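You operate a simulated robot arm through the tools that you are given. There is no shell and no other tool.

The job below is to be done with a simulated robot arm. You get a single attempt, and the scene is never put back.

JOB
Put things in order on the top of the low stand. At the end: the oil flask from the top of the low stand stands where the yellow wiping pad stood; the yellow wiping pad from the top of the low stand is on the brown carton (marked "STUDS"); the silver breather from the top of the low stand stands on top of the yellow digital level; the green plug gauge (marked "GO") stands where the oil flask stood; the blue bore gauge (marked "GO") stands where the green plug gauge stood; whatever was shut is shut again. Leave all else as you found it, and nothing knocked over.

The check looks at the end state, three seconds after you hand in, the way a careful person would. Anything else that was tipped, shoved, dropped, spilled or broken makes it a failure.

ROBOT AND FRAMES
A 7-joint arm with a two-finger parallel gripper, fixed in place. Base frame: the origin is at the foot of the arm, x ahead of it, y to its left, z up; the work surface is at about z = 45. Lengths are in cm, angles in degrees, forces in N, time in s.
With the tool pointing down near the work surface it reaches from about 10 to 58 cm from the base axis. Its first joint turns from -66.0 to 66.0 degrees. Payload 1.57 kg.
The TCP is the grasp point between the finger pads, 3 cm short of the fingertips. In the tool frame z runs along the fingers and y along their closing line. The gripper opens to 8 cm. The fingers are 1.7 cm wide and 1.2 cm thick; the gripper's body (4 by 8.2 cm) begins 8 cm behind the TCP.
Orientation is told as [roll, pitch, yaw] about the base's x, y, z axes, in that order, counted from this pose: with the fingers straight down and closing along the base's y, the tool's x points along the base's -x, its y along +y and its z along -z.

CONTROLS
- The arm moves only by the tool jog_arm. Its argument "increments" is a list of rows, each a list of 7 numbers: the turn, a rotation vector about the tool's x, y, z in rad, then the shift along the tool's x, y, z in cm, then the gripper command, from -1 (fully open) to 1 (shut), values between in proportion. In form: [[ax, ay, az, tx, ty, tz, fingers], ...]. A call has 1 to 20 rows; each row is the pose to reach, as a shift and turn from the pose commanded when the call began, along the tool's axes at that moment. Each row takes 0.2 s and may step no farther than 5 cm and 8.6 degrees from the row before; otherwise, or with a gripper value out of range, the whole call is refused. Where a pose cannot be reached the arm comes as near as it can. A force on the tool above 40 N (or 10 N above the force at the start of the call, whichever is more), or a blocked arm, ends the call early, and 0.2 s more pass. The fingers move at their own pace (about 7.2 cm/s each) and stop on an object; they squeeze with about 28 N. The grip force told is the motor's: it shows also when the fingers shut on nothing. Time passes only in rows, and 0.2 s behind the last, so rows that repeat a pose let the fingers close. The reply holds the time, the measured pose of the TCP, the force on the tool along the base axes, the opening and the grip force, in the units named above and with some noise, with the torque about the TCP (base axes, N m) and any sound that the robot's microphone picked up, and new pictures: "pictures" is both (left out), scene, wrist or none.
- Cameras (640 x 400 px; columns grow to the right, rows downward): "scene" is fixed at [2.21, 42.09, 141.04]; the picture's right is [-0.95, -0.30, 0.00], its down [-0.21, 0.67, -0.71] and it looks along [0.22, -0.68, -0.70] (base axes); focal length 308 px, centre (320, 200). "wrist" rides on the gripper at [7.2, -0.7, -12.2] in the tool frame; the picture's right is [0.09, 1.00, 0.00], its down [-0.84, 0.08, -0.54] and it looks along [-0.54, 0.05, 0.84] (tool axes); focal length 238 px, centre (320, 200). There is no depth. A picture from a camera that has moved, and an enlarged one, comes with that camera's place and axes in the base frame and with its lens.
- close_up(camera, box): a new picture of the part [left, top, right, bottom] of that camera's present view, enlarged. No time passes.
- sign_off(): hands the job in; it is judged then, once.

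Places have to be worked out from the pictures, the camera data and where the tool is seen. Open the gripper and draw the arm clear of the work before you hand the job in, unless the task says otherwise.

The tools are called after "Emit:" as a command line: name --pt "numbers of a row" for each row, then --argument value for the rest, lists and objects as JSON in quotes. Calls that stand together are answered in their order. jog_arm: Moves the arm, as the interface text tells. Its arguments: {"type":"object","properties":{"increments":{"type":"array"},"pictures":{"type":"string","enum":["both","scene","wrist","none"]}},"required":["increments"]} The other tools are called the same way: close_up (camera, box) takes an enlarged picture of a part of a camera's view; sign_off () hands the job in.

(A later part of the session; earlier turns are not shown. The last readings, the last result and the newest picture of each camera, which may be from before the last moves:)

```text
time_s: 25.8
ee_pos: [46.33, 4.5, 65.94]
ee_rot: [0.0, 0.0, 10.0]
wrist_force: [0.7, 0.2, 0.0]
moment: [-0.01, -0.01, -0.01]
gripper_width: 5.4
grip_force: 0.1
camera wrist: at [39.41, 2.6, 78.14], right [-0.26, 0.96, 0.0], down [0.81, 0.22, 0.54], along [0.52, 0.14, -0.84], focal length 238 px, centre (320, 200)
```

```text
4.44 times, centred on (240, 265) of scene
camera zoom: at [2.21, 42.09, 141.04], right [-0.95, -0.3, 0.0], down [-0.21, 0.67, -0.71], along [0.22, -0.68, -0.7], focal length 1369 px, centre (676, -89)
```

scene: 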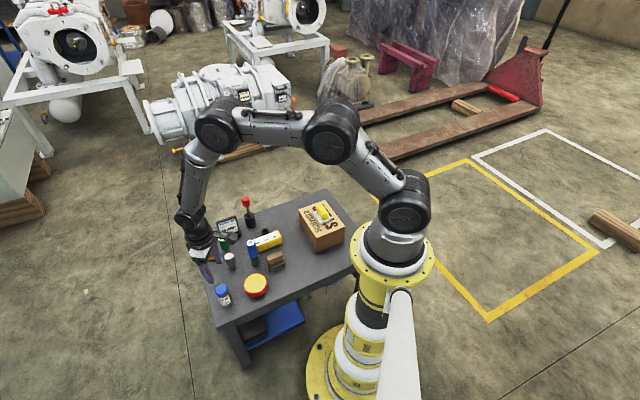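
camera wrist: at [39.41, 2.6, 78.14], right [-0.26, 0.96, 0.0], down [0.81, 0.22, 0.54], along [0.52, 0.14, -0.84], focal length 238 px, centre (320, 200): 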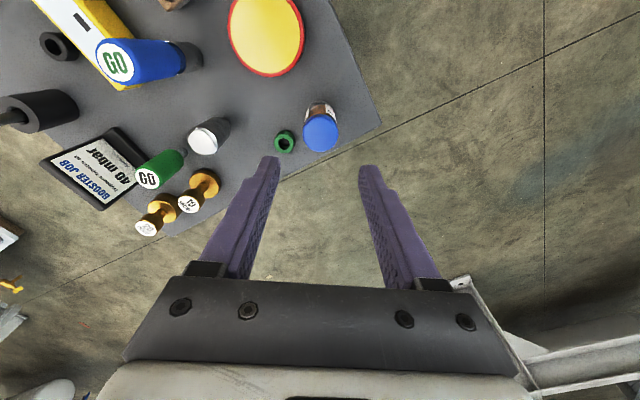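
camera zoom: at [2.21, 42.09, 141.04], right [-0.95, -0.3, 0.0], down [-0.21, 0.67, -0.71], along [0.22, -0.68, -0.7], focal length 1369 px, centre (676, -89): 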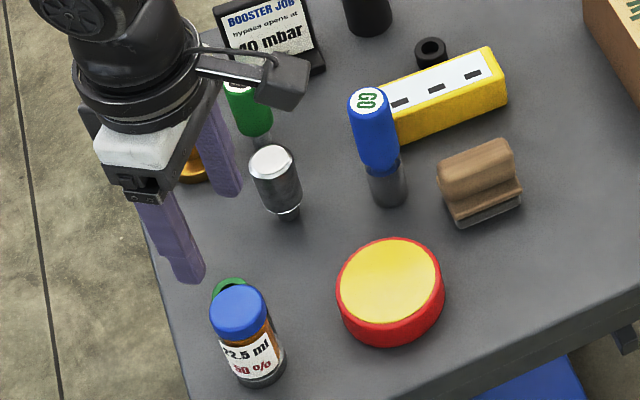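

The flask stands upright where the pad was, and the scene pixels match the pad's old base. Now I move above the green plug gauge at about (57, -13.3) with yaw 45 to inspect it.

Emit:
jog_arm --pt "0 0 -0.1222 -1.368 -3.876 0.38 -0.35" --pt "0 0 -0.2444 -2.736 -7.752 0.76 -0.35" --pt "0 0 -0.3666 -4.104 -11.628 1.14 -0.35" --pt "0 0 -0.4888 -5.472 -15.504 1.52 -0.35" --pt "0 0 -0.611 -6.84 -19.38 1.9 -0.35" --pt "0 0 -0.611 -6.84 -19.38 1.9 -0.35"

Emit:
close_up --camera "wrist" --box '[220, 60, 420, 185]'

Emit:
close_up --camera "scene" --box '[180, 180, 280, 270]'

```text
time_s: 27.2
ee_pos: [56.59, -13.36, 64.17]
ee_rot: [-0.1, -0.1, 45.1]
wrist_force: [0.2, -0.4, -0.3]
moment: [0.04, 0.01, -0.03]
gripper_width: 5.39
grip_force: 0.0
camera wrist: at [51.89, -18.85, 76.27], right [-0.77, 0.64, 0.0], down [0.54, 0.65, 0.54], along [0.35, 0.42, -0.84], focal length 238 px, centre (320, 200)
```

scene: 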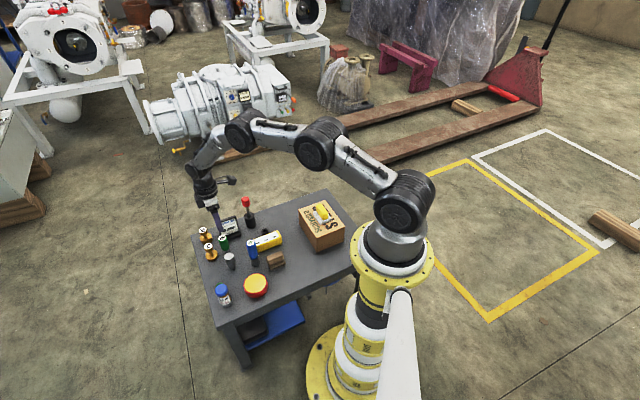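
wrist: 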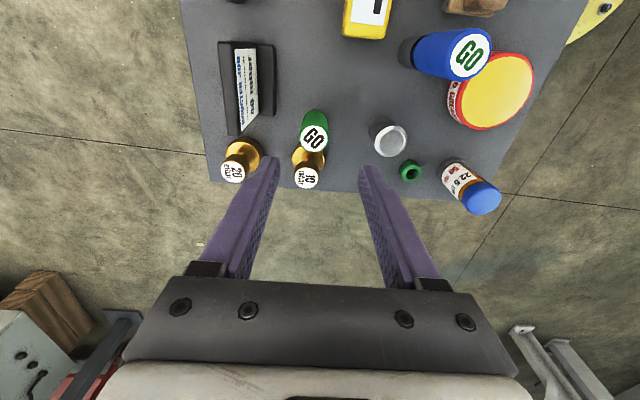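

```text
3.20 times, centred on (320, 122) of wrist
camera zoom: at [51.89, -18.85, 76.27], right [-0.77, 0.64, 0.0], down [0.54, 0.65, 0.54], along [0.35, 0.42, -0.84], focal length 763 px, centre (320, 448)
```

zoom: 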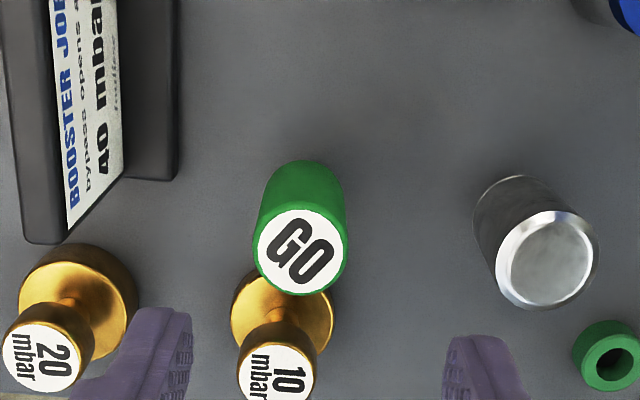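

```text
4.44 times, centred on (230, 225) of scene
camera zoom: at [2.21, 42.09, 141.04], right [-0.95, -0.3, 0.0], down [-0.21, 0.67, -0.71], along [0.22, -0.68, -0.7], focal length 1369 px, centre (720, 89)
```

zoom: 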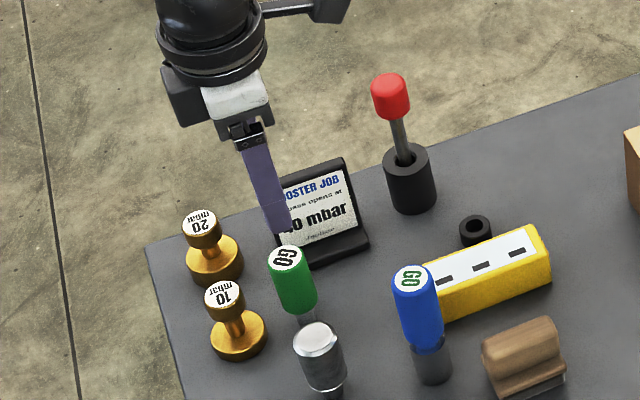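

The green gauge's top is at about (57.3, -13.5, 53.1), and the handle is about 2.7 cm across. This is near the reach limit, so I shift over it and drop to z of about 57 to see whether the pose is really reached.

Emit:
jog_arm --pt "0 0 0 -0.38 -0.61 1.5 -0.35" --pt "0 0 0 -0.38 -0.61 4 -0.35" --pt "0 0 0 -0.38 -0.61 6.2 -0.35" --pt "0 0 0 -0.38 -0.61 7.2 -0.35" --pt "0 0 0 -0.38 -0.61 7.2 -0.35"

Emit:
close_up --camera "wrist" --box '[220, 80, 420, 205]'

Emit:
close_up --camera "scene" --box '[180, 180, 280, 270]'

```text
time_s: 28.4
ee_pos: [57.17, -13.59, 56.89]
ee_rot: [0.1, 0.0, 45.0]
wrist_force: [0.4, 0.0, 0.6]
moment: [0.01, -0.01, -0.03]
gripper_width: 5.41
grip_force: 0.1
camera wrist: at [52.51, -19.05, 69.06], right [-0.77, 0.64, 0.0], down [0.54, 0.65, 0.54], along [0.35, 0.42, -0.84], focal length 238 px, centre (320, 200)
```

scene: 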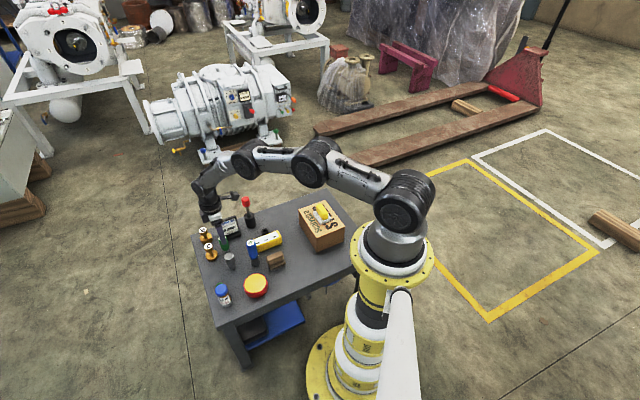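
wrist: 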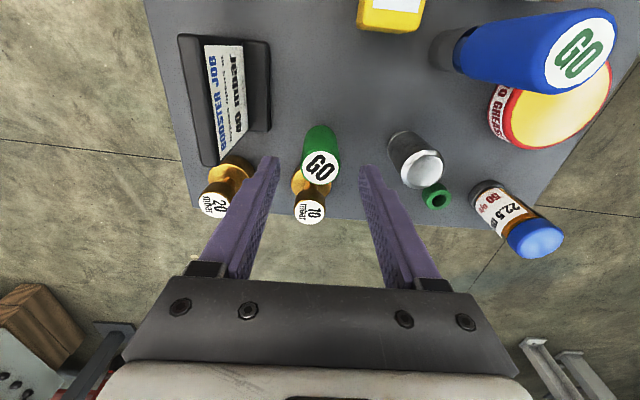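

```text
3.20 times, centred on (320, 142) of wrist
camera zoom: at [52.51, -19.05, 69.06], right [-0.77, 0.64, 0.0], down [0.54, 0.65, 0.54], along [0.35, 0.42, -0.84], focal length 763 px, centre (320, 384)
```

zoom: 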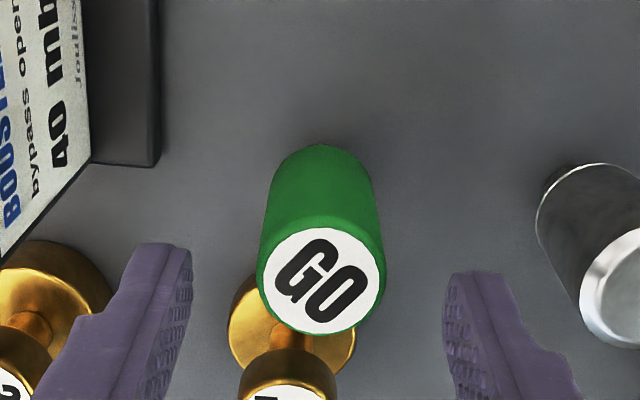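

```text
4.44 times, centred on (230, 225) of scene
camera zoom: at [2.21, 42.09, 141.04], right [-0.95, -0.3, 0.0], down [-0.21, 0.67, -0.71], along [0.22, -0.68, -0.7], focal length 1369 px, centre (720, 89)
```

zoom: 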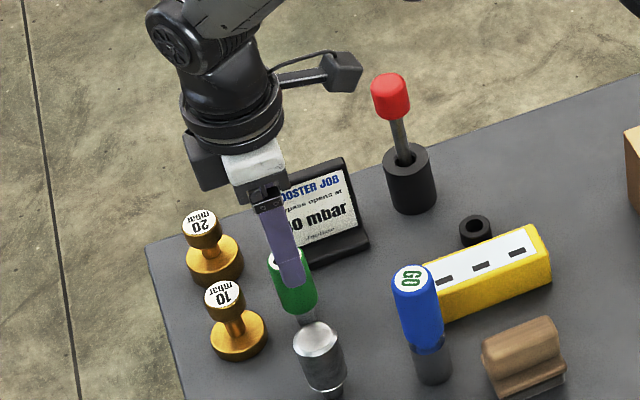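

The pose is reached and the GO disc is centred to within about 0.2 cm. Next is the descent to TCP z of about 51, with the fingertips at the lower part of the green handle.

Emit:
jog_arm --pt "0 0 0 0 0 1.5 -0.35" --pt "0 0 0 0 0 3 -0.35" --pt "0 0 0 0 0 4.5 -0.35" --pt "0 0 0 -0.1 0 5.5 -0.35" --pt "0 0 0 -0.15 0 5.9 -0.35" --pt "0 0 0 -0.15 0 5.9 -0.35"

Emit:
close_up --camera "scene" --box '[180, 180, 280, 270]'

```text
time_s: 29.8
ee_pos: [57.34, -13.55, 50.96]
ee_rot: [0.0, 0.0, 45.0]
wrist_force: [0.5, 0.0, 0.2]
moment: [0.03, -0.01, 0.0]
gripper_width: 5.38
grip_force: 0.1
camera wrist: at [52.63, -18.94, 63.13], right [-0.77, 0.64, 0.0], down [0.54, 0.65, 0.54], along [0.35, 0.42, -0.84], focal length 238 px, centre (320, 200)
```

scene: 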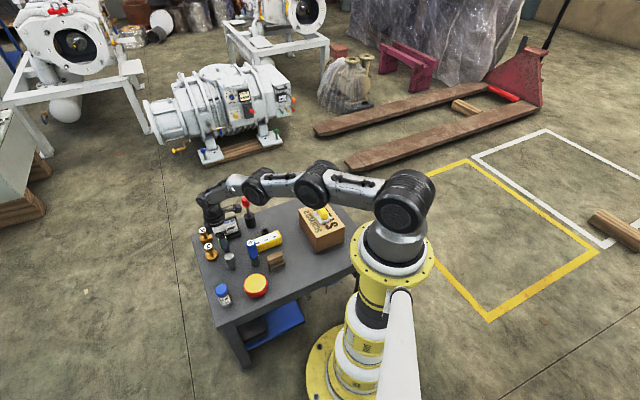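
wrist: 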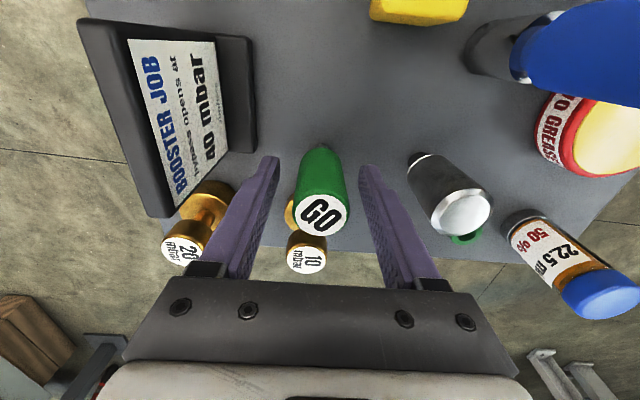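

```text
4.44 times, centred on (230, 225) of scene
camera zoom: at [2.21, 42.09, 141.04], right [-0.95, -0.3, 0.0], down [-0.21, 0.67, -0.71], along [0.22, -0.68, -0.7], focal length 1369 px, centre (720, 89)
```

zoom: 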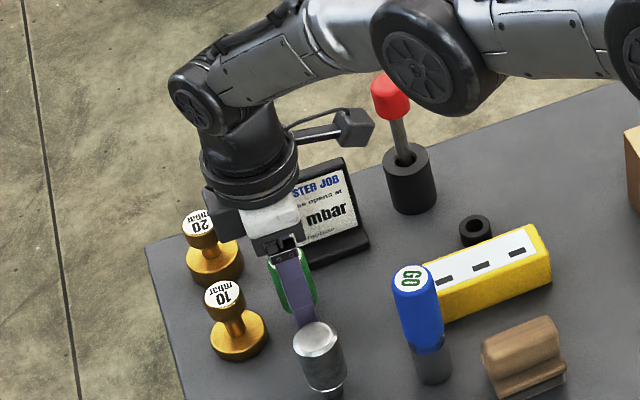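

The vertical pose is reached exactly and the gauge is centred, so I close on the green handle.

Emit:
jog_arm --pt "0 0 0 0 0 0 0.0" --pt "0 0 0 0 0 0 0.4" --pt "0 0 0 0 0 0 1" --pt "0 0 0 0 0 0 1" --pt "0 0 0 0 0 0 1"

Emit:
close_up --camera "wrist" --box '[260, 120, 420, 240]'

```text
time_s: 31.0
ee_pos: [57.29, -13.36, 51.06]
ee_rot: [0.0, 0.1, 45.1]
wrist_force: [-0.9, 0.9, 0.0]
moment: [0.07, 0.04, 0.02]
gripper_width: 2.89
grip_force: 28.1
camera wrist: at [52.62, -18.94, 63.14], right [-0.77, 0.64, 0.0], down [0.54, 0.65, 0.54], along [0.35, 0.42, -0.84], focal length 238 px, centre (320, 200)
```

scene: 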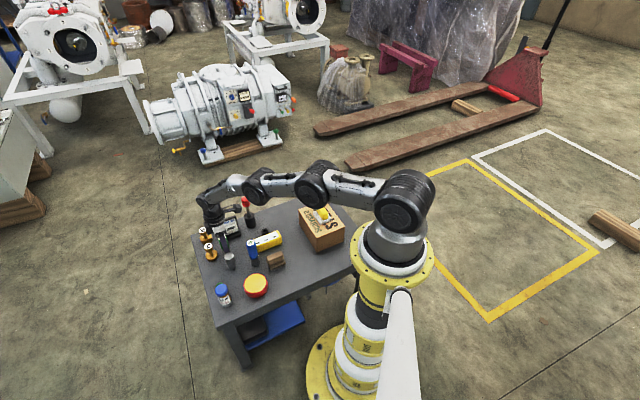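
wrist: 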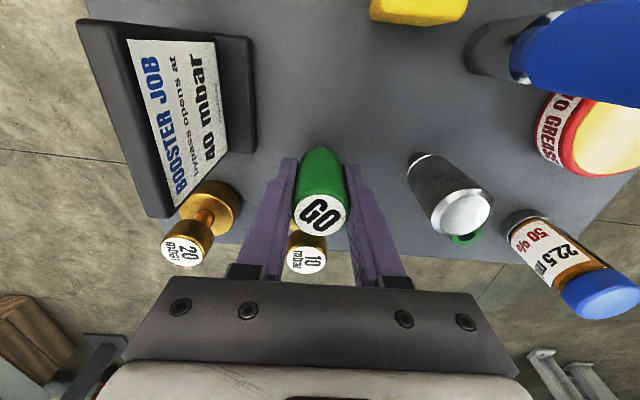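

```text
3.33 times, centred on (340, 180) of wrist
camera zoom: at [52.62, -18.94, 63.14], right [-0.77, 0.64, 0.0], down [0.54, 0.65, 0.54], along [0.35, 0.42, -0.84], focal length 794 px, centre (253, 267)
```

zoom: 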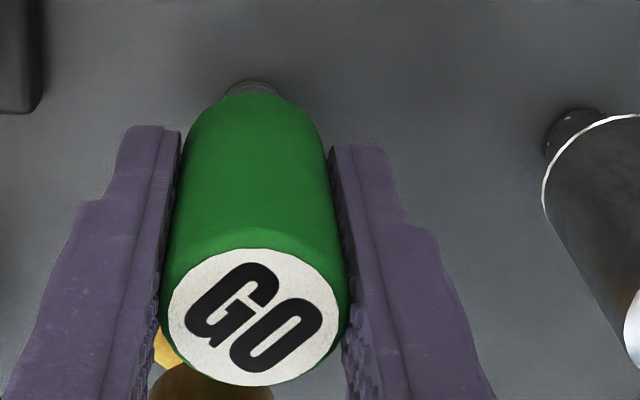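

The gauge is held at 2.89 cm, so the green gauge's original spot is (57.3, -13.5). I lift it high enough to pass the sign and the red-knobbed stick, and carry it to the flask's old place at (44.1, -32.05).

Emit:
jog_arm --pt "0 0 0 0 0 -1 1" --pt "0 0 0 0 0 -4 1" --pt "0 0 0 0 0 -7.5 1" --pt "0 0 0 0 0 -11 1" --pt "0 0 0.0328 2.811 -0.4775 -13 1" --pt "0 0 0.0655 5.6225 -0.955 -15 1" --pt "0 0 0.0983 8.434 -1.4325 -16.5 1" --pt "0 0 0.131 11.245 -1.91 -17 1" --pt "0 0 0.1638 14.056 -2.3875 -17 1" --pt "0 0 0.1965 16.8675 -2.865 -17 1" --pt "0 0 0.2293 19.679 -3.3425 -17 1" --pt "0 0 0.262 22.49 -3.82 -17 1" --pt "0 0 0.262 22.49 -3.82 -17 1"

Emit:
close_up --camera "scene" --box '[210, 160, 310, 240]'

Emit:
close_up --camera "wrist" --box '[220, 80, 420, 240]'

```text
time_s: 33.8
ee_pos: [43.94, -31.95, 67.94]
ee_rot: [0.1, 0.0, 30.0]
wrist_force: [-0.7, -0.1, -1.2]
moment: [-0.01, -0.01, -0.01]
gripper_width: 2.87
grip_force: 28.2
camera wrist: at [38.06, -36.09, 80.12], right [-0.58, 0.82, 0.0], down [0.69, 0.48, 0.54], along [0.44, 0.31, -0.84], focal length 238 px, centre (320, 200)
```

scene: 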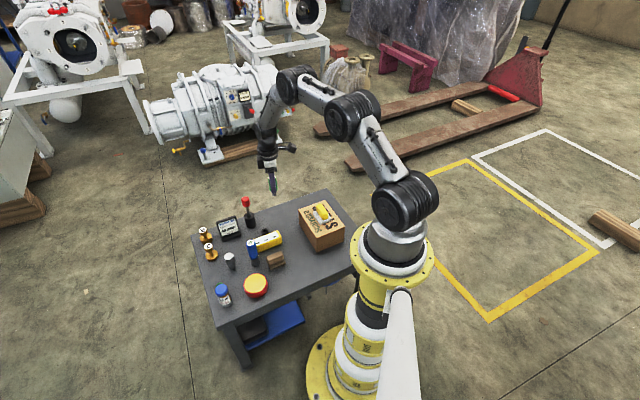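
wrist: 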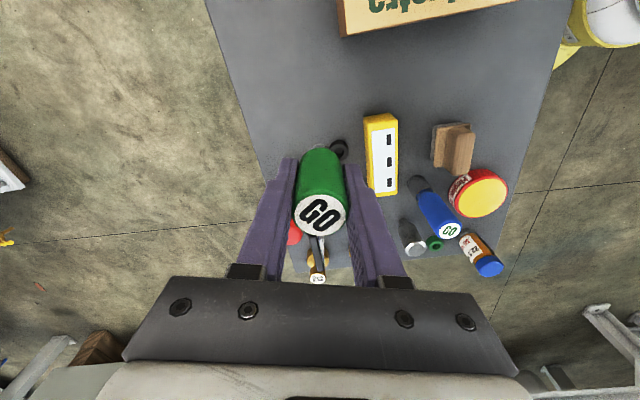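

```text
5.00 times, centred on (260, 200) of scene
camera zoom: at [2.21, 42.09, 141.05], right [-0.95, -0.3, 0.0], down [-0.21, 0.67, -0.71], along [0.22, -0.68, -0.7], focal length 1540 px, centre (620, 200)
```

zoom: 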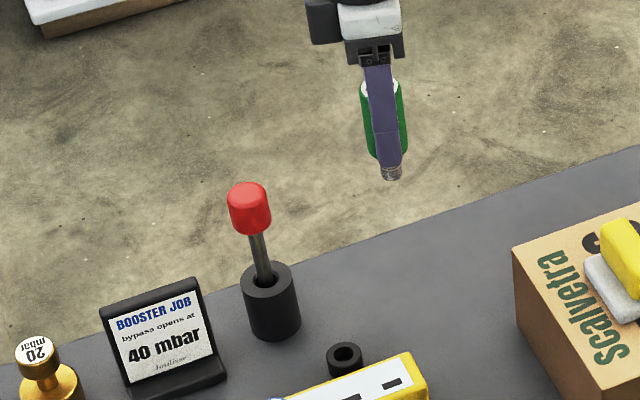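

```text
2.50 times, centred on (320, 160) of wrist
camera zoom: at [38.06, -36.09, 80.12], right [-0.58, 0.82, 0.0], down [0.69, 0.48, 0.54], along [0.44, 0.31, -0.84], focal length 596 px, centre (320, 300)
```

zoom: 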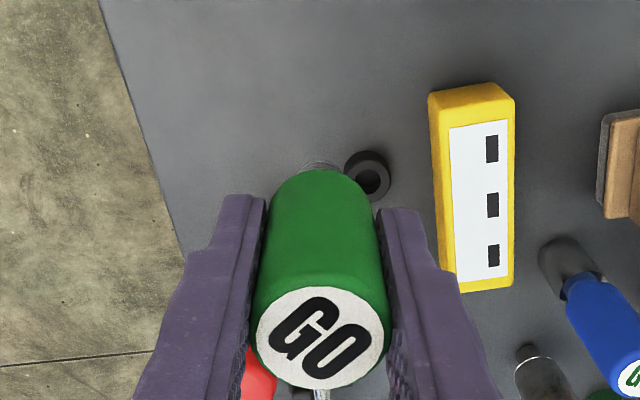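

The gauge hangs straight and clear of the ring. I lower it to just above the expected contact at TCP z of about 51.

Emit:
jog_arm --pt "0 0 0 0 0 3.5 1" --pt "0 0 0 0 0 7.5 1" --pt "0 0 0 0 0 11 1" --pt "0 0 0 0 0 13.5 1" --pt "0 0 0 0 0 15.2 1" --pt "0 0 0 0 0 16.1 1" --pt "0 0 0 0 0 16.1 1"

Emit:
close_up --camera "scene" --box '[230, 180, 310, 245]'

```text
time_s: 35.4
ee_pos: [44.15, -32.05, 51.83]
ee_rot: [0.0, 0.0, 30.0]
wrist_force: [0.5, 0.6, -1.4]
moment: [-0.02, -0.01, -0.03]
gripper_width: 2.91
grip_force: 28.5
camera wrist: at [38.11, -36.17, 63.96], right [-0.58, 0.82, 0.0], down [0.69, 0.49, 0.54], along [0.44, 0.31, -0.84], focal length 238 px, centre (320, 200)
```

scene: 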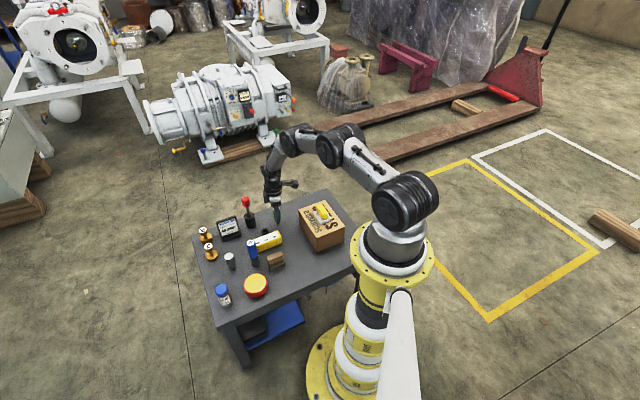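
wrist: 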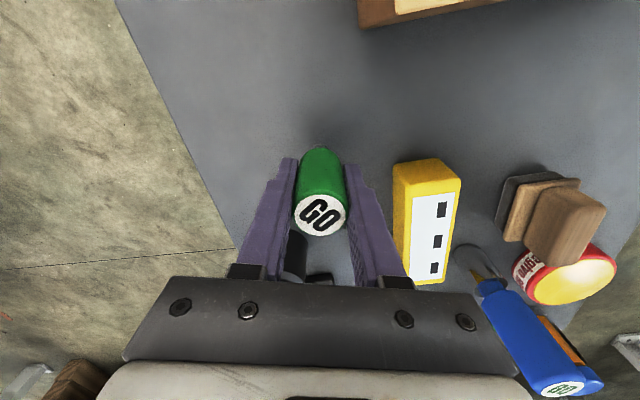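

```text
6.15 times, centred on (270, 212) of scene
camera zoom: at [2.21, 42.09, 141.05], right [-0.95, -0.3, 0.0], down [-0.21, 0.67, -0.71], along [0.22, -0.68, -0.7], focal length 1895 px, centre (628, 123)
```

zoom: 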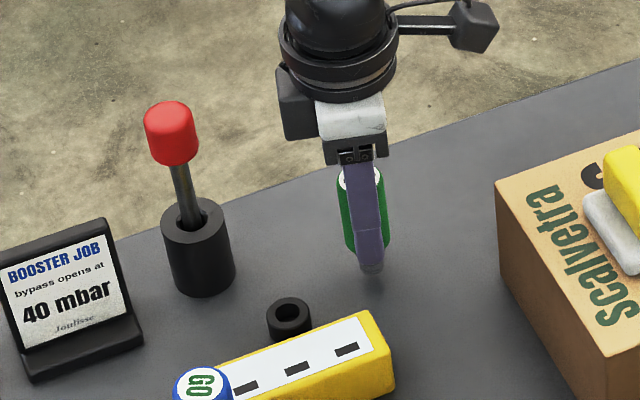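

There is no contact yet and the gauge base is heading for the flask's old base position. I step down in small increments watching the force.

Emit:
jog_arm --pt "0 0 0 0 0 0.2 1" --pt "0 0 0 0 0 0.4 1" --pt "0 0 0 0 0 0.4 1" --pictures "none"

```text
time_s: 36.2
ee_pos: [44.13, -32.06, 51.45]
ee_rot: [0.1, -0.1, 29.9]
wrist_force: [-0.7, -0.5, -1.0]
moment: [-0.02, 0.0, -0.02]
gripper_width: 2.9
grip_force: 28.2
```

Still free, so I continue in finer steps.

Emit:
jog_arm --pt "0 0 0 0 0 0.1 1" --pt "0 0 0 0 0 0.2 1" --pt "0 0 0 0 0 0.2 1" --pictures "none"

```text
time_s: 37.0
ee_pos: [44.08, -32.04, 51.33]
ee_rot: [0.0, 0.1, 29.9]
wrist_force: [-0.3, 0.4, -1.2]
moment: [0.0, 0.01, 0.0]
gripper_width: 2.91
grip_force: 28.1
```

Emit:
jog_arm --pt "0 0 0 0 0 0.1 1" --pt "0 0 0 0 0 0.15 1" --pt "0 0 0 0 0 0.15 1" --pictures "none"

```text
time_s: 37.8
ee_pos: [44.01, -32.07, 51.1]
ee_rot: [0.0, 0.0, 30.0]
wrist_force: [0.5, 0.0, -0.5]
moment: [-0.05, 0.02, 0.0]
gripper_width: 2.91
grip_force: 27.1
```

At z of about 51.1 the force has only changed by about 0.6 N, so contact must be very near. I go down another 0.1 cm.

Emit:
jog_arm --pt "0 0 0 0 0 0.08 1" --pt "0 0 0 0 0 0.08 1" --pictures "none"

```text
time_s: 38.4
ee_pos: [44.05, -32.08, 51.06]
ee_rot: [0.0, 0.0, 29.9]
wrist_force: [0.3, 0.3, -1.1]
moment: [0.02, 0.0, 0.01]
gripper_width: 2.92
grip_force: 27.6
```

The force is still around -1 N, so the gauge is hanging freely. I take another small step down.

Emit:
jog_arm --pt "0 0 0 0 0 0.08 1" --pt "0 0 0 0 0 0.08 1" --pictures "none"

```text
time_s: 39.0
ee_pos: [44.15, -31.96, 51.13]
ee_rot: [0.0, 0.1, 30.0]
wrist_force: [-3.5, 2.6, 8.7]
moment: [0.17, 0.24, 0.0]
gripper_width: 2.91
grip_force: 27.4
```

Contact at about 9 N. I ease up a touch, open to about 5.4 cm and rise straight up.

Emit:
jog_arm --pt "0 0 0 0 0 -0.05 1" --pt "0 0 0 0 0 -0.05 0.1" --pt "0 0 0 0 0 -0.05 -0.35" --pt "0 0 0 0 0 -0.05 -0.35" --pt "0 0 0 0 0 -2 -0.35" --pt "0 0 0 0 0 -5 -0.35" --pt "0 0 0 0 0 -9 -0.35" --pt "0 0 0 0 0 -13 -0.35" --pt "0 0 0 0 0 -13 -0.35"

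Emit:
close_up --camera "scene" --box '[190, 190, 310, 285]'

Emit:
close_up --camera "wrist" --box '[220, 60, 420, 185]'

```text
time_s: 41.0
ee_pos: [44.01, -31.91, 64.0]
ee_rot: [0.1, 0.0, 30.1]
wrist_force: [0.1, -0.9, 0.1]
moment: [-0.02, -0.01, 0.03]
gripper_width: 5.39
grip_force: 0.2
camera wrist: at [38.11, -36.11, 76.2], right [-0.58, 0.82, 0.0], down [0.69, 0.48, 0.54], along [0.44, 0.31, -0.84], focal length 238 px, centre (320, 200)
```

scene: 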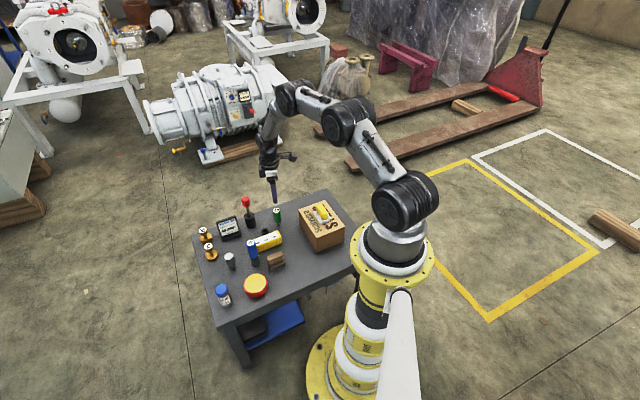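
wrist: 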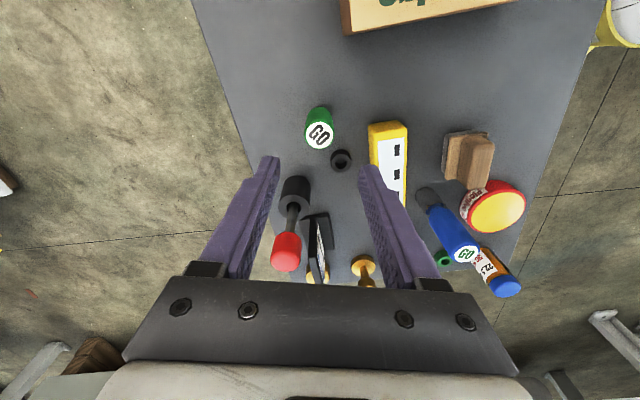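

```text
4.21 times, centred on (250, 238) of scene
camera zoom: at [2.21, 42.09, 141.04], right [-0.95, -0.3, 0.0], down [-0.21, 0.67, -0.71], along [0.22, -0.68, -0.7], focal length 1297 px, centre (615, 42)
```

zoom: 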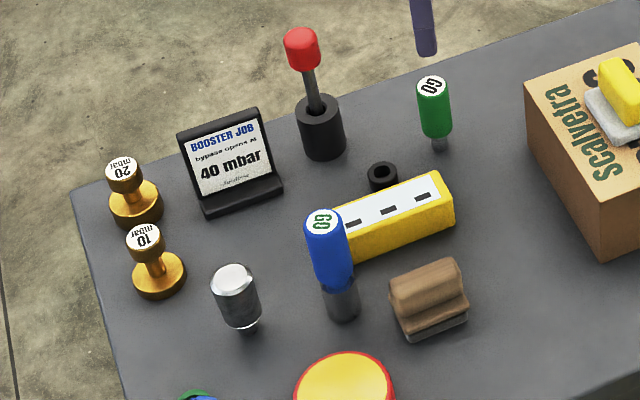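

```text
3.20 times, centred on (320, 122) of wrist
camera zoom: at [38.11, -36.11, 76.2], right [-0.58, 0.82, 0.0], down [0.69, 0.48, 0.54], along [0.44, 0.31, -0.84], focal length 763 px, centre (320, 448)
```

zoom: 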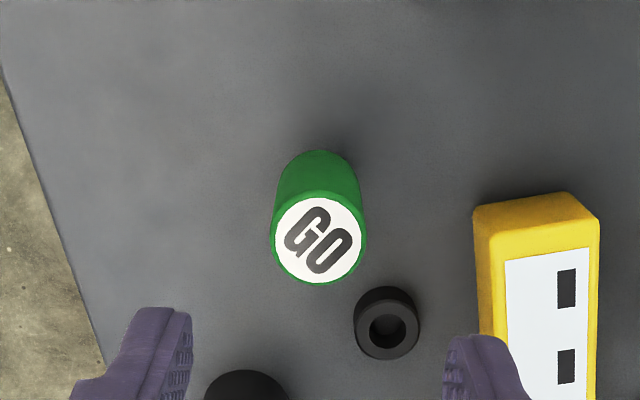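

The green gauge stands. To check how well it matches the flask's original spot, I take the same scene crop as at the start for a pixel-for-pixel comparison.

Emit:
close_up --camera "scene" --box '[235, 190, 305, 235]'

Emit:
close_up --camera "scene" --box '[205, 270, 275, 315]'

```text
8.89 times, centred on (270, 212) of scene
camera zoom: at [2.21, 42.09, 141.04], right [-0.95, -0.3, 0.0], down [-0.21, 0.67, -0.71], along [0.22, -0.68, -0.7], focal length 2738 px, centre (764, 89)
```

zoom: 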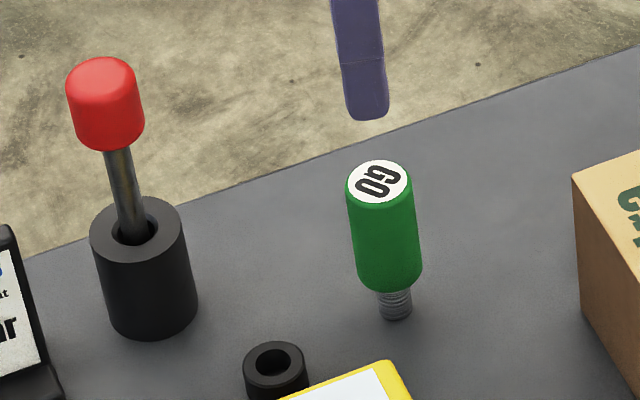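

```text
8.89 times, centred on (240, 292) of scene
camera zoom: at [2.21, 42.09, 141.04], right [-0.95, -0.3, 0.0], down [-0.21, 0.67, -0.71], along [0.22, -0.68, -0.7], focal length 2738 px, centre (1031, -622)
```

zoom: 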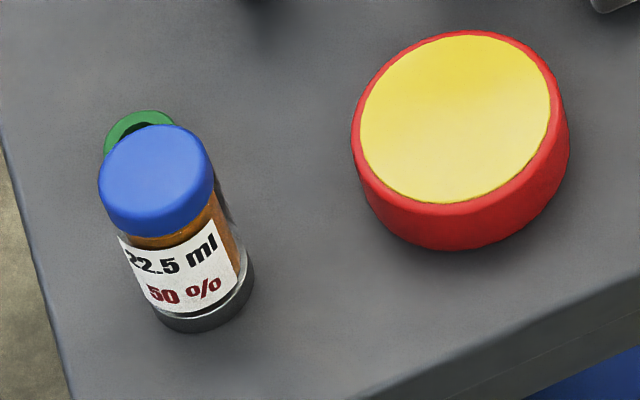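

The green gauge's base is within about half a centimetre of the flask's original base, and the flask sits on the pad's old spot. Next is the blue bore gauge, so I move above it at about (44.3, -12) with yaw 45.

Emit:
jog_arm --pt "0 0 -0.0524 -2.044 3.44 -0.4 -0.35" --pt "0 0 -0.1048 -4.088 6.88 -0.8 -0.35" --pt "0 0 -0.1572 -6.132 10.32 -1.2 -0.35" --pt "0 0 -0.2096 -8.176 13.76 -1.6 -0.35" --pt "0 0 -0.262 -10.22 17.2 -2.0 -0.35" --pt "0 0 -0.262 -10.22 17.2 -2.0 -0.35"

Emit:
close_up --camera "wrist" --box '[220, 60, 420, 185]'

Emit:
close_up --camera "scene" --box '[200, 210, 300, 290]'

```text
time_s: 42.4
ee_pos: [44.28, -12.01, 66.04]
ee_rot: [0.0, 0.0, 45.1]
wrist_force: [0.0, 0.4, 0.9]
moment: [0.0, -0.01, 0.0]
gripper_width: 5.41
grip_force: 0.1
camera wrist: at [39.64, -17.45, 78.19], right [-0.77, 0.64, 0.0], down [0.54, 0.65, 0.54], along [0.35, 0.42, -0.84], focal length 238 px, centre (320, 200)
```

scene: 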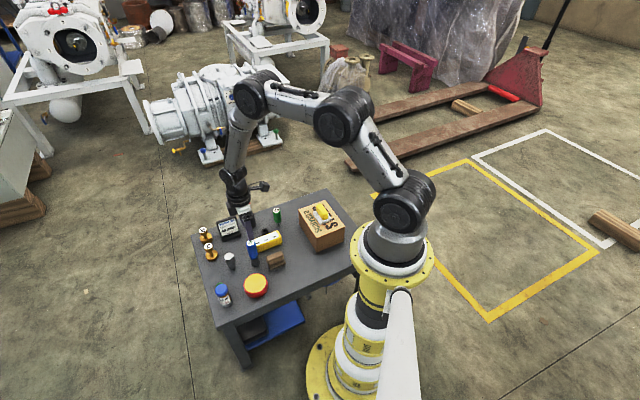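
wrist: 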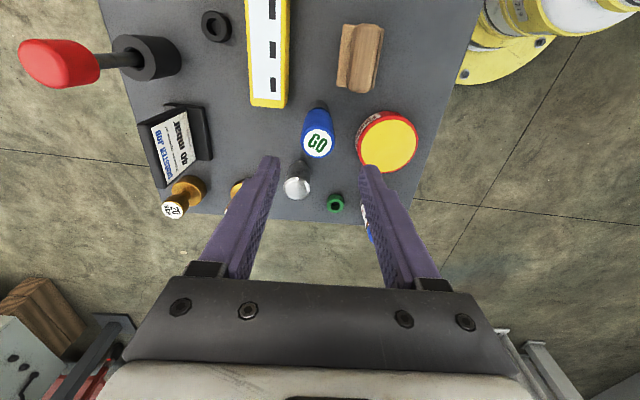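

```text
3.20 times, centred on (320, 122) of wrist
camera zoom: at [39.64, -17.45, 78.19], right [-0.77, 0.64, 0.0], down [0.54, 0.65, 0.54], along [0.35, 0.42, -0.84], focal length 763 px, centre (320, 448)
```

zoom: 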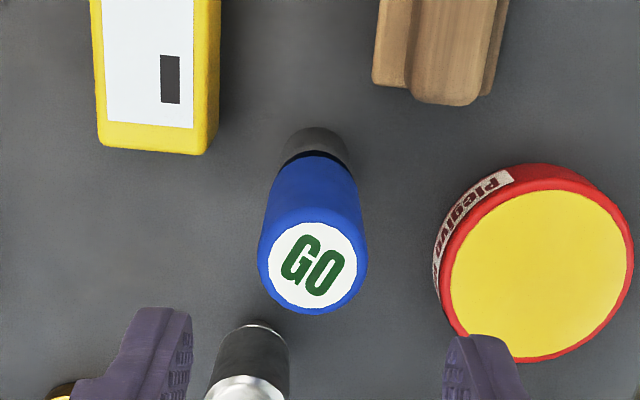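

```text
5.00 times, centred on (250, 250) of scene
camera zoom: at [2.21, 42.09, 141.04], right [-0.95, -0.3, 0.0], down [-0.21, 0.67, -0.71], along [0.22, -0.68, -0.7], focal length 1540 px, centre (670, -50)
```

zoom: 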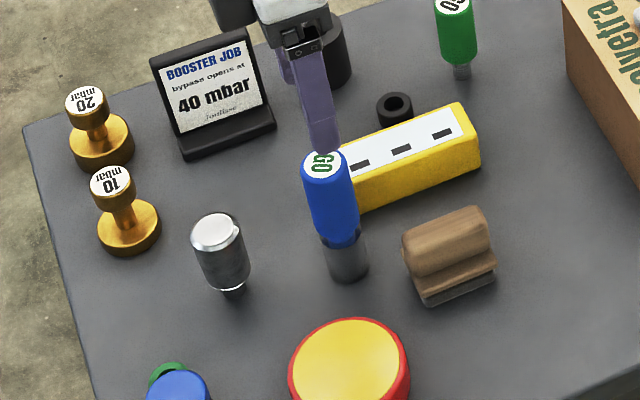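

The blue gauge is near (44.5, -12.0) with its top at z of about 57. I correct slightly and lower to z of about 61.5 to recheck.

Emit:
jog_arm --pt "0 0 0 -0.1 -0.24 2 -0.35" --pt "0 0 0 -0.1 -0.24 4.5 -0.35" --pt "0 0 0 -0.1 -0.24 4.5 -0.35"

Emit:
close_up --camera "wrist" --box '[220, 80, 420, 205]'

Emit:
close_up --camera "scene" --box '[220, 220, 290, 280]'

```text
time_s: 43.2
ee_pos: [44.6, -12.08, 61.4]
ee_rot: [0.0, 0.0, 45.1]
wrist_force: [-0.6, -0.9, 0.2]
moment: [0.03, -0.02, -0.01]
gripper_width: 5.39
grip_force: 0.1
camera wrist: at [39.91, -17.55, 73.65], right [-0.77, 0.64, 0.0], down [0.54, 0.65, 0.54], along [0.35, 0.42, -0.84], focal length 238 px, centre (320, 200)
```

scene: 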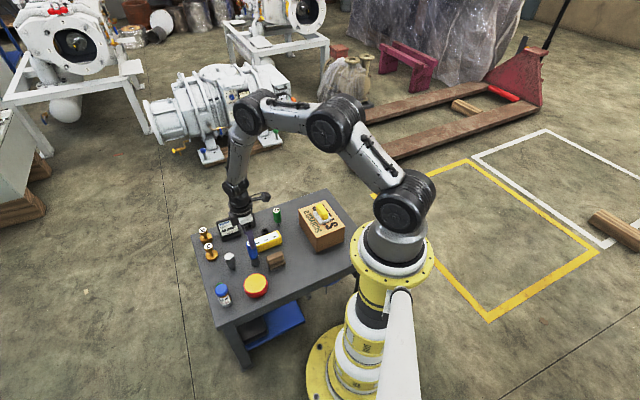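
wrist: 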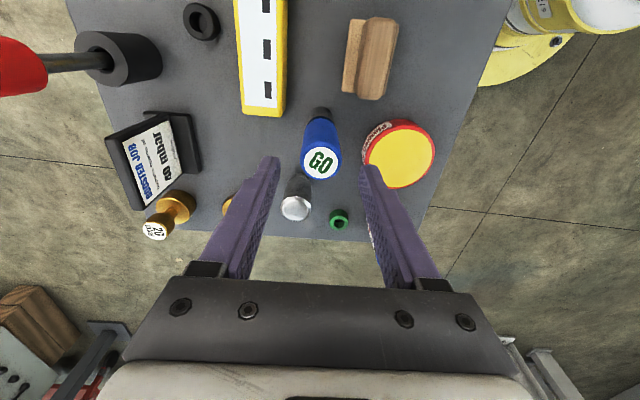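

```text
3.20 times, centred on (320, 142) of wrist
camera zoom: at [39.91, -17.55, 73.65], right [-0.77, 0.64, 0.0], down [0.54, 0.65, 0.54], along [0.35, 0.42, -0.84], focal length 763 px, centre (320, 384)
```

zoom: 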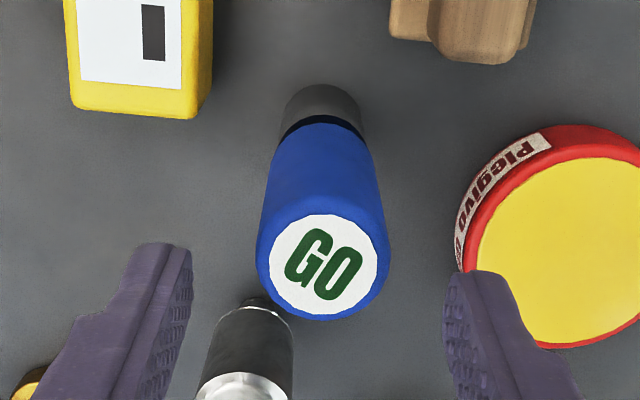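

```text
6.67 times, centred on (255, 250) of scene
camera zoom: at [2.21, 42.09, 141.04], right [-0.95, -0.3, 0.0], down [-0.21, 0.67, -0.71], along [0.22, -0.68, -0.7], focal length 2053 px, centre (753, -133)
```

zoom: 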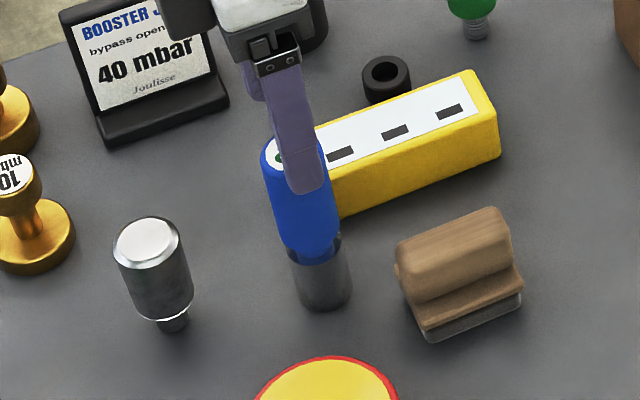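

The disc is centred and the handle spans z of about 49.6 to 57.4. I descend to TCP z of about 53.5, so the tips stay at 50.5 above the level's top, and close.

Emit:
jog_arm --pt "0 0 0 0.05 0.1 2 -0.35" --pt "0 0 0 0.05 0.1 4 -0.35" --pt "0 0 0 0.05 0.1 6 -0.35" --pt "0 0 0 0.05 0.1 7.5 -0.35" --pt "0 0 0 0.05 0.1 7.9 -0.35" --pt "0 0 0 0.05 0.1 7.9 -0.35" --pt "0 0 0 0.05 0.1 7.9 0.0" --pt "0 0 0 0.05 0.1 7.9 0.4" --pt "0 0 0 0.05 0.1 7.9 1" --pt "0 0 0 0.05 0.1 7.9 1" --pt "0 0 0 0.05 0.1 7.9 1"

Emit:
close_up --camera "scene" --box '[220, 220, 290, 280]'

Emit:
close_up --camera "wrist" --box '[220, 100, 420, 260]'

```text
time_s: 45.6
ee_pos: [44.52, -12.1, 53.69]
ee_rot: [0.0, 0.1, 45.0]
wrist_force: [0.5, 0.3, 0.3]
moment: [0.01, -0.05, -0.02]
gripper_width: 3.12
grip_force: 27.6
camera wrist: at [39.82, -17.55, 65.74], right [-0.77, 0.64, 0.0], down [0.54, 0.65, 0.54], along [0.35, 0.42, -0.84], focal length 238 px, centre (320, 200)
```

scene: 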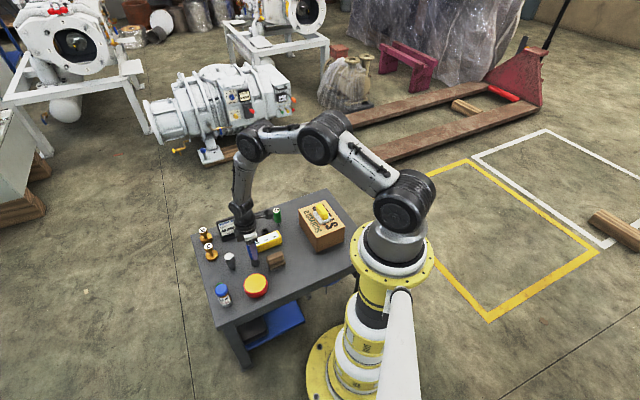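
wrist: 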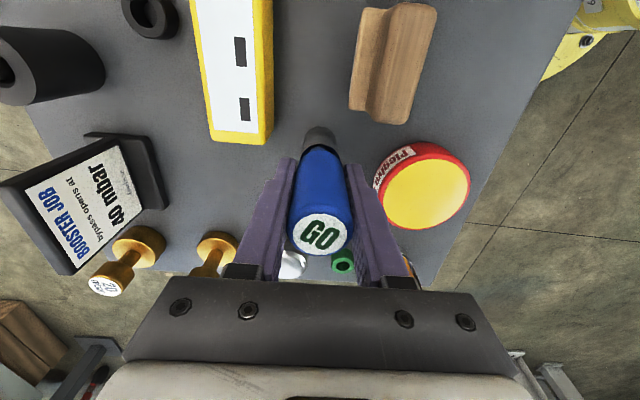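

```text
6.67 times, centred on (255, 250) of scene
camera zoom: at [2.21, 42.09, 141.04], right [-0.95, -0.3, 0.0], down [-0.21, 0.67, -0.71], along [0.22, -0.68, -0.7], focal length 2053 px, centre (753, -133)
```

zoom: 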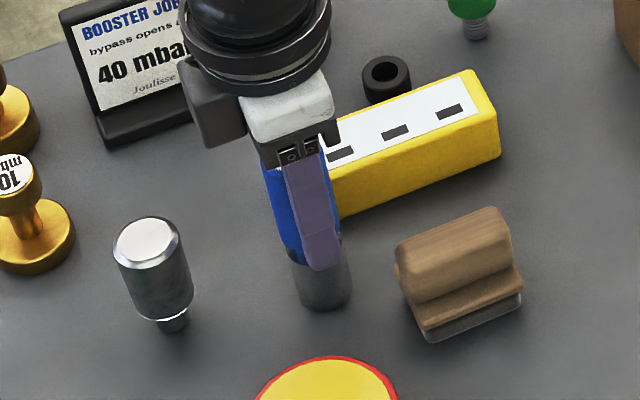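

```text
2.50 times, centred on (320, 180) of wrist
camera zoom: at [39.82, -17.55, 65.74], right [-0.77, 0.64, 0.0], down [0.54, 0.65, 0.54], along [0.35, 0.42, -0.84], focal length 596 px, centre (320, 250)
```

zoom: 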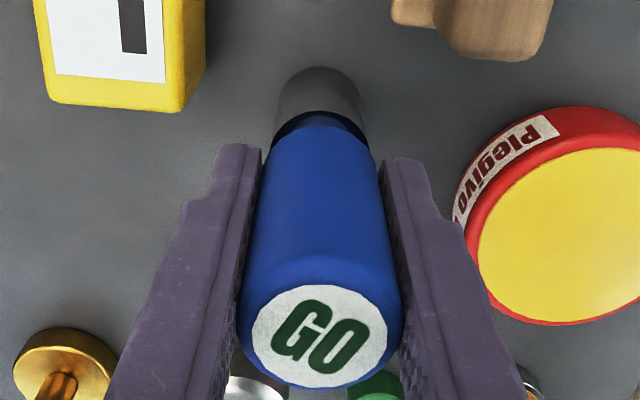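

The blue gauge is held at 3.12 cm, centred and straight. I lift it about 9.4 cm and carry it over to the green gauge's old place at (57.4, -13.4).

Emit:
jog_arm --pt "0 0 0 0 0 -1 1" --pt "0 0 0 0 0 -4 1" --pt "0 0 0 0 0 -7 1" --pt "0 0 0 0 0 -9.4 1" --pt "0 0 0 -1.634 -2.01 -9.4 1" --pt "0 0 0 -3.268 -4.02 -9.4 1" --pt "0 0 0 -4.902 -6.03 -9.4 1" --pt "0 0 0 -6.536 -8.04 -9.4 1" --pt "0 0 0 -8.17 -10.05 -9.4 1" --pt "0 0 0 -8.17 -10.05 -9.4 1"

Emit:
close_up --camera "scene" --box '[190, 190, 280, 270]'

Emit:
close_up --camera "wrist" --box '[220, 100, 420, 260]'

```text
time_s: 47.8
ee_pos: [57.31, -13.46, 63.05]
ee_rot: [0.0, 0.0, 45.0]
wrist_force: [0.4, 0.2, -3.7]
moment: [-0.03, -0.01, 0.03]
gripper_width: 3.12
grip_force: 28.4
camera wrist: at [52.69, -18.87, 75.16], right [-0.77, 0.64, 0.0], down [0.54, 0.65, 0.54], along [0.35, 0.42, -0.84], focal length 238 px, centre (320, 200)
```

scene: 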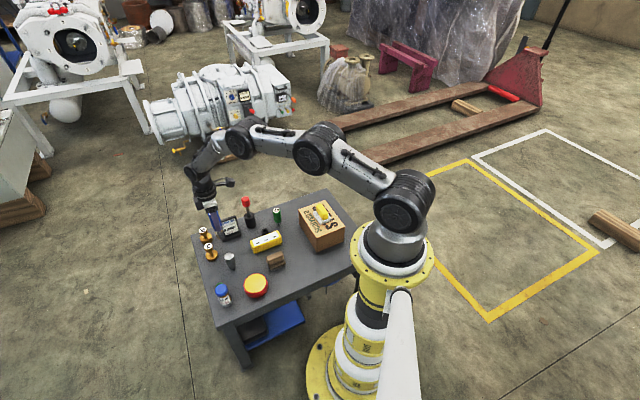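
wrist: 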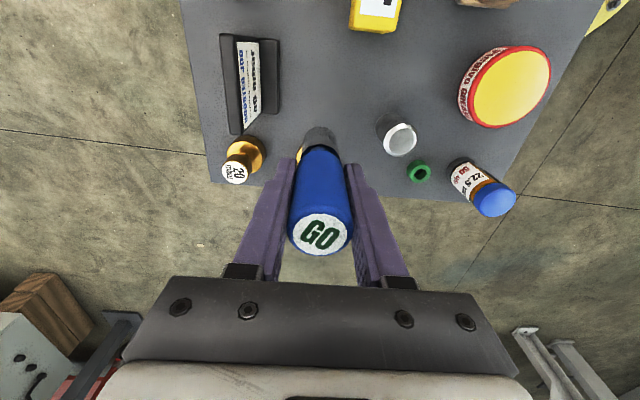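

```text
5.00 times, centred on (235, 230) of scene
camera zoom: at [2.21, 42.09, 141.05], right [-0.95, -0.3, 0.0], down [-0.21, 0.67, -0.71], along [0.22, -0.68, -0.7], focal length 1540 px, centre (745, 50)
```

zoom: 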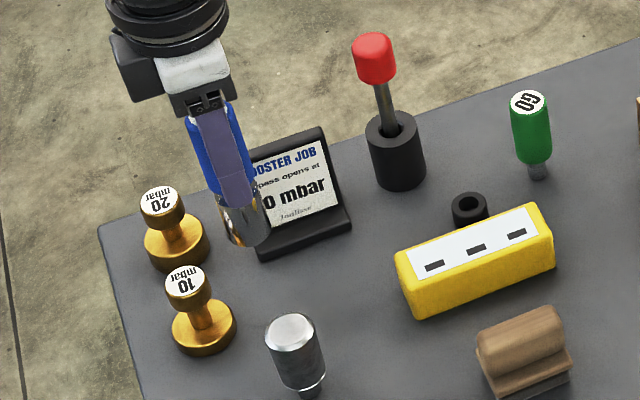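

```text
2.50 times, centred on (320, 180) of wrist
camera zoom: at [52.69, -18.87, 75.16], right [-0.77, 0.64, 0.0], down [0.54, 0.65, 0.54], along [0.35, 0.42, -0.84], focal length 596 px, centre (320, 250)
```

zoom: 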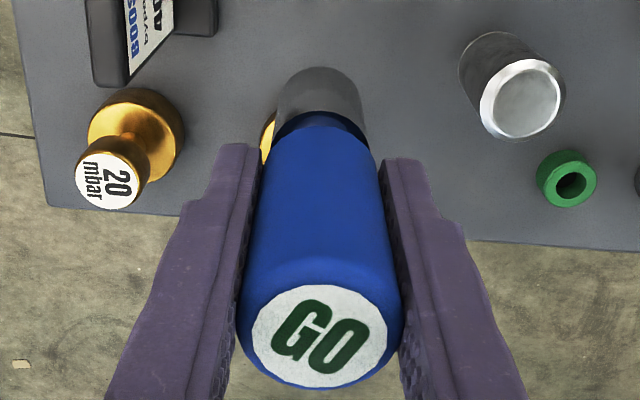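

I hold the gauge over the green gauge's old spot, reading about 3.7 N of load. I lower it to just above contact at TCP z of about 53.7.

Emit:
jog_arm --pt "0 0 0 0 0 2.5 1" --pt "0 0 0 0 0 5 1" --pt "0 0 0 0 0 7 1" --pt "0 0 0 0 0 8.3 1" --pt "0 0 0 0 0 8.85 1" --pt "0 0 0 0 0 8.85 1"

Emit:
close_up --camera "scene" --box '[190, 190, 280, 270]'

```text
time_s: 49.2
ee_pos: [57.46, -13.4, 54.18]
ee_rot: [0.0, 0.0, 45.0]
wrist_force: [-0.2, -0.1, -3.3]
moment: [-0.01, -0.01, 0.01]
gripper_width: 3.12
grip_force: 27.8
camera wrist: at [52.72, -18.9, 66.3], right [-0.77, 0.64, 0.0], down [0.54, 0.65, 0.54], along [0.35, 0.42, -0.84], focal length 238 px, centre (320, 200)
```

scene: 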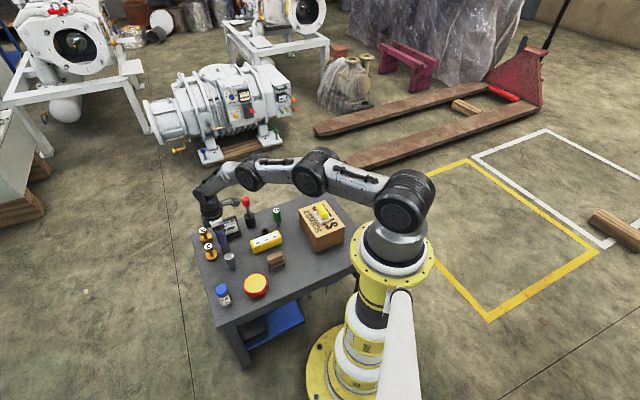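
wrist: 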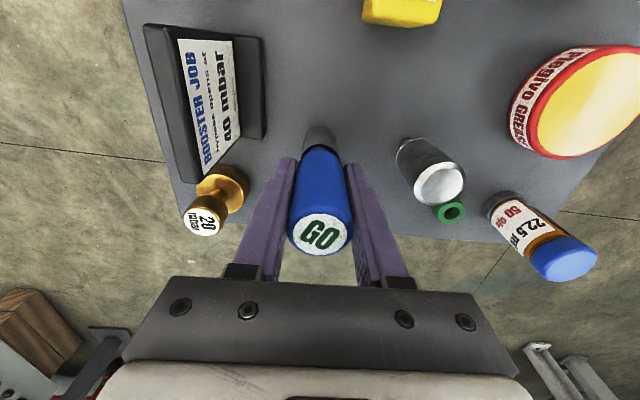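

```text
5.00 times, centred on (235, 230) of scene
camera zoom: at [2.21, 42.09, 141.05], right [-0.95, -0.3, 0.0], down [-0.21, 0.67, -0.71], along [0.22, -0.68, -0.7], focal length 1540 px, centre (745, 50)
```

zoom: 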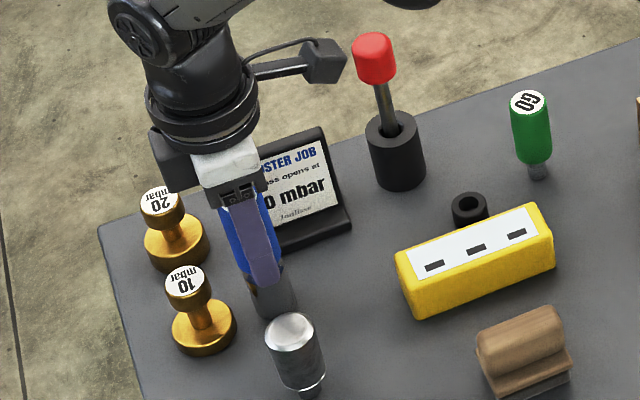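

The gauge is free and close to the table. I lower in small steps.

Emit:
jog_arm --pt "0 0 0 0 0 0.15 1" --pt "0 0 0 0 0 0.3 1" --pt "0 0 0 0 0 0.3 1" --pictures "none"

```text
time_s: 50.0
ee_pos: [57.32, -13.38, 53.9]
ee_rot: [0.0, 0.1, 45.0]
wrist_force: [-0.6, 1.1, -3.6]
moment: [0.01, 0.02, 0.05]
gripper_width: 3.11
grip_force: 28.1
```

The load is still the free 3.6 N, so I take another two small steps.

Emit:
jog_arm --pt "0 0 0 0 0 0.1 1" --pt "0 0 0 0 0 0.15 1" --pt "0 0 0 0 0 0.15 1" --pictures "none"

```text
time_s: 50.8
ee_pos: [57.48, -13.36, 53.77]
ee_rot: [0.0, 0.0, 45.0]
wrist_force: [0.0, -0.6, -3.3]
moment: [-0.02, -0.02, -0.01]
gripper_width: 3.1
grip_force: 28.0
```

There is no contact yet at z of about 53.75. I go down another 0.1 cm.

Emit:
jog_arm --pt "0 0 0 0 0 0.1 1" --pt "0 0 0 0 0 0.1 1" --pictures "none"

```text
time_s: 51.4
ee_pos: [57.31, -13.39, 53.62]
ee_rot: [0.1, -0.1, 45.0]
wrist_force: [-1.6, -0.7, -1.9]
moment: [-0.08, 0.08, 0.01]
gripper_width: 3.14
grip_force: 27.5
```

The load is dropping, so the base is just touching. I add a final 0.06 cm to seat it.

Emit:
jog_arm --pt "0 0 0 0 0 0.06 1" --pt "0 0 0 0 0 0.06 1" --pictures "none"

```text
time_s: 52.0
ee_pos: [57.43, -13.37, 53.61]
ee_rot: [0.1, 0.0, 45.0]
wrist_force: [-5.9, 0.5, 8.4]
moment: [0.12, 0.44, -0.02]
gripper_width: 3.12
grip_force: 27.8
```

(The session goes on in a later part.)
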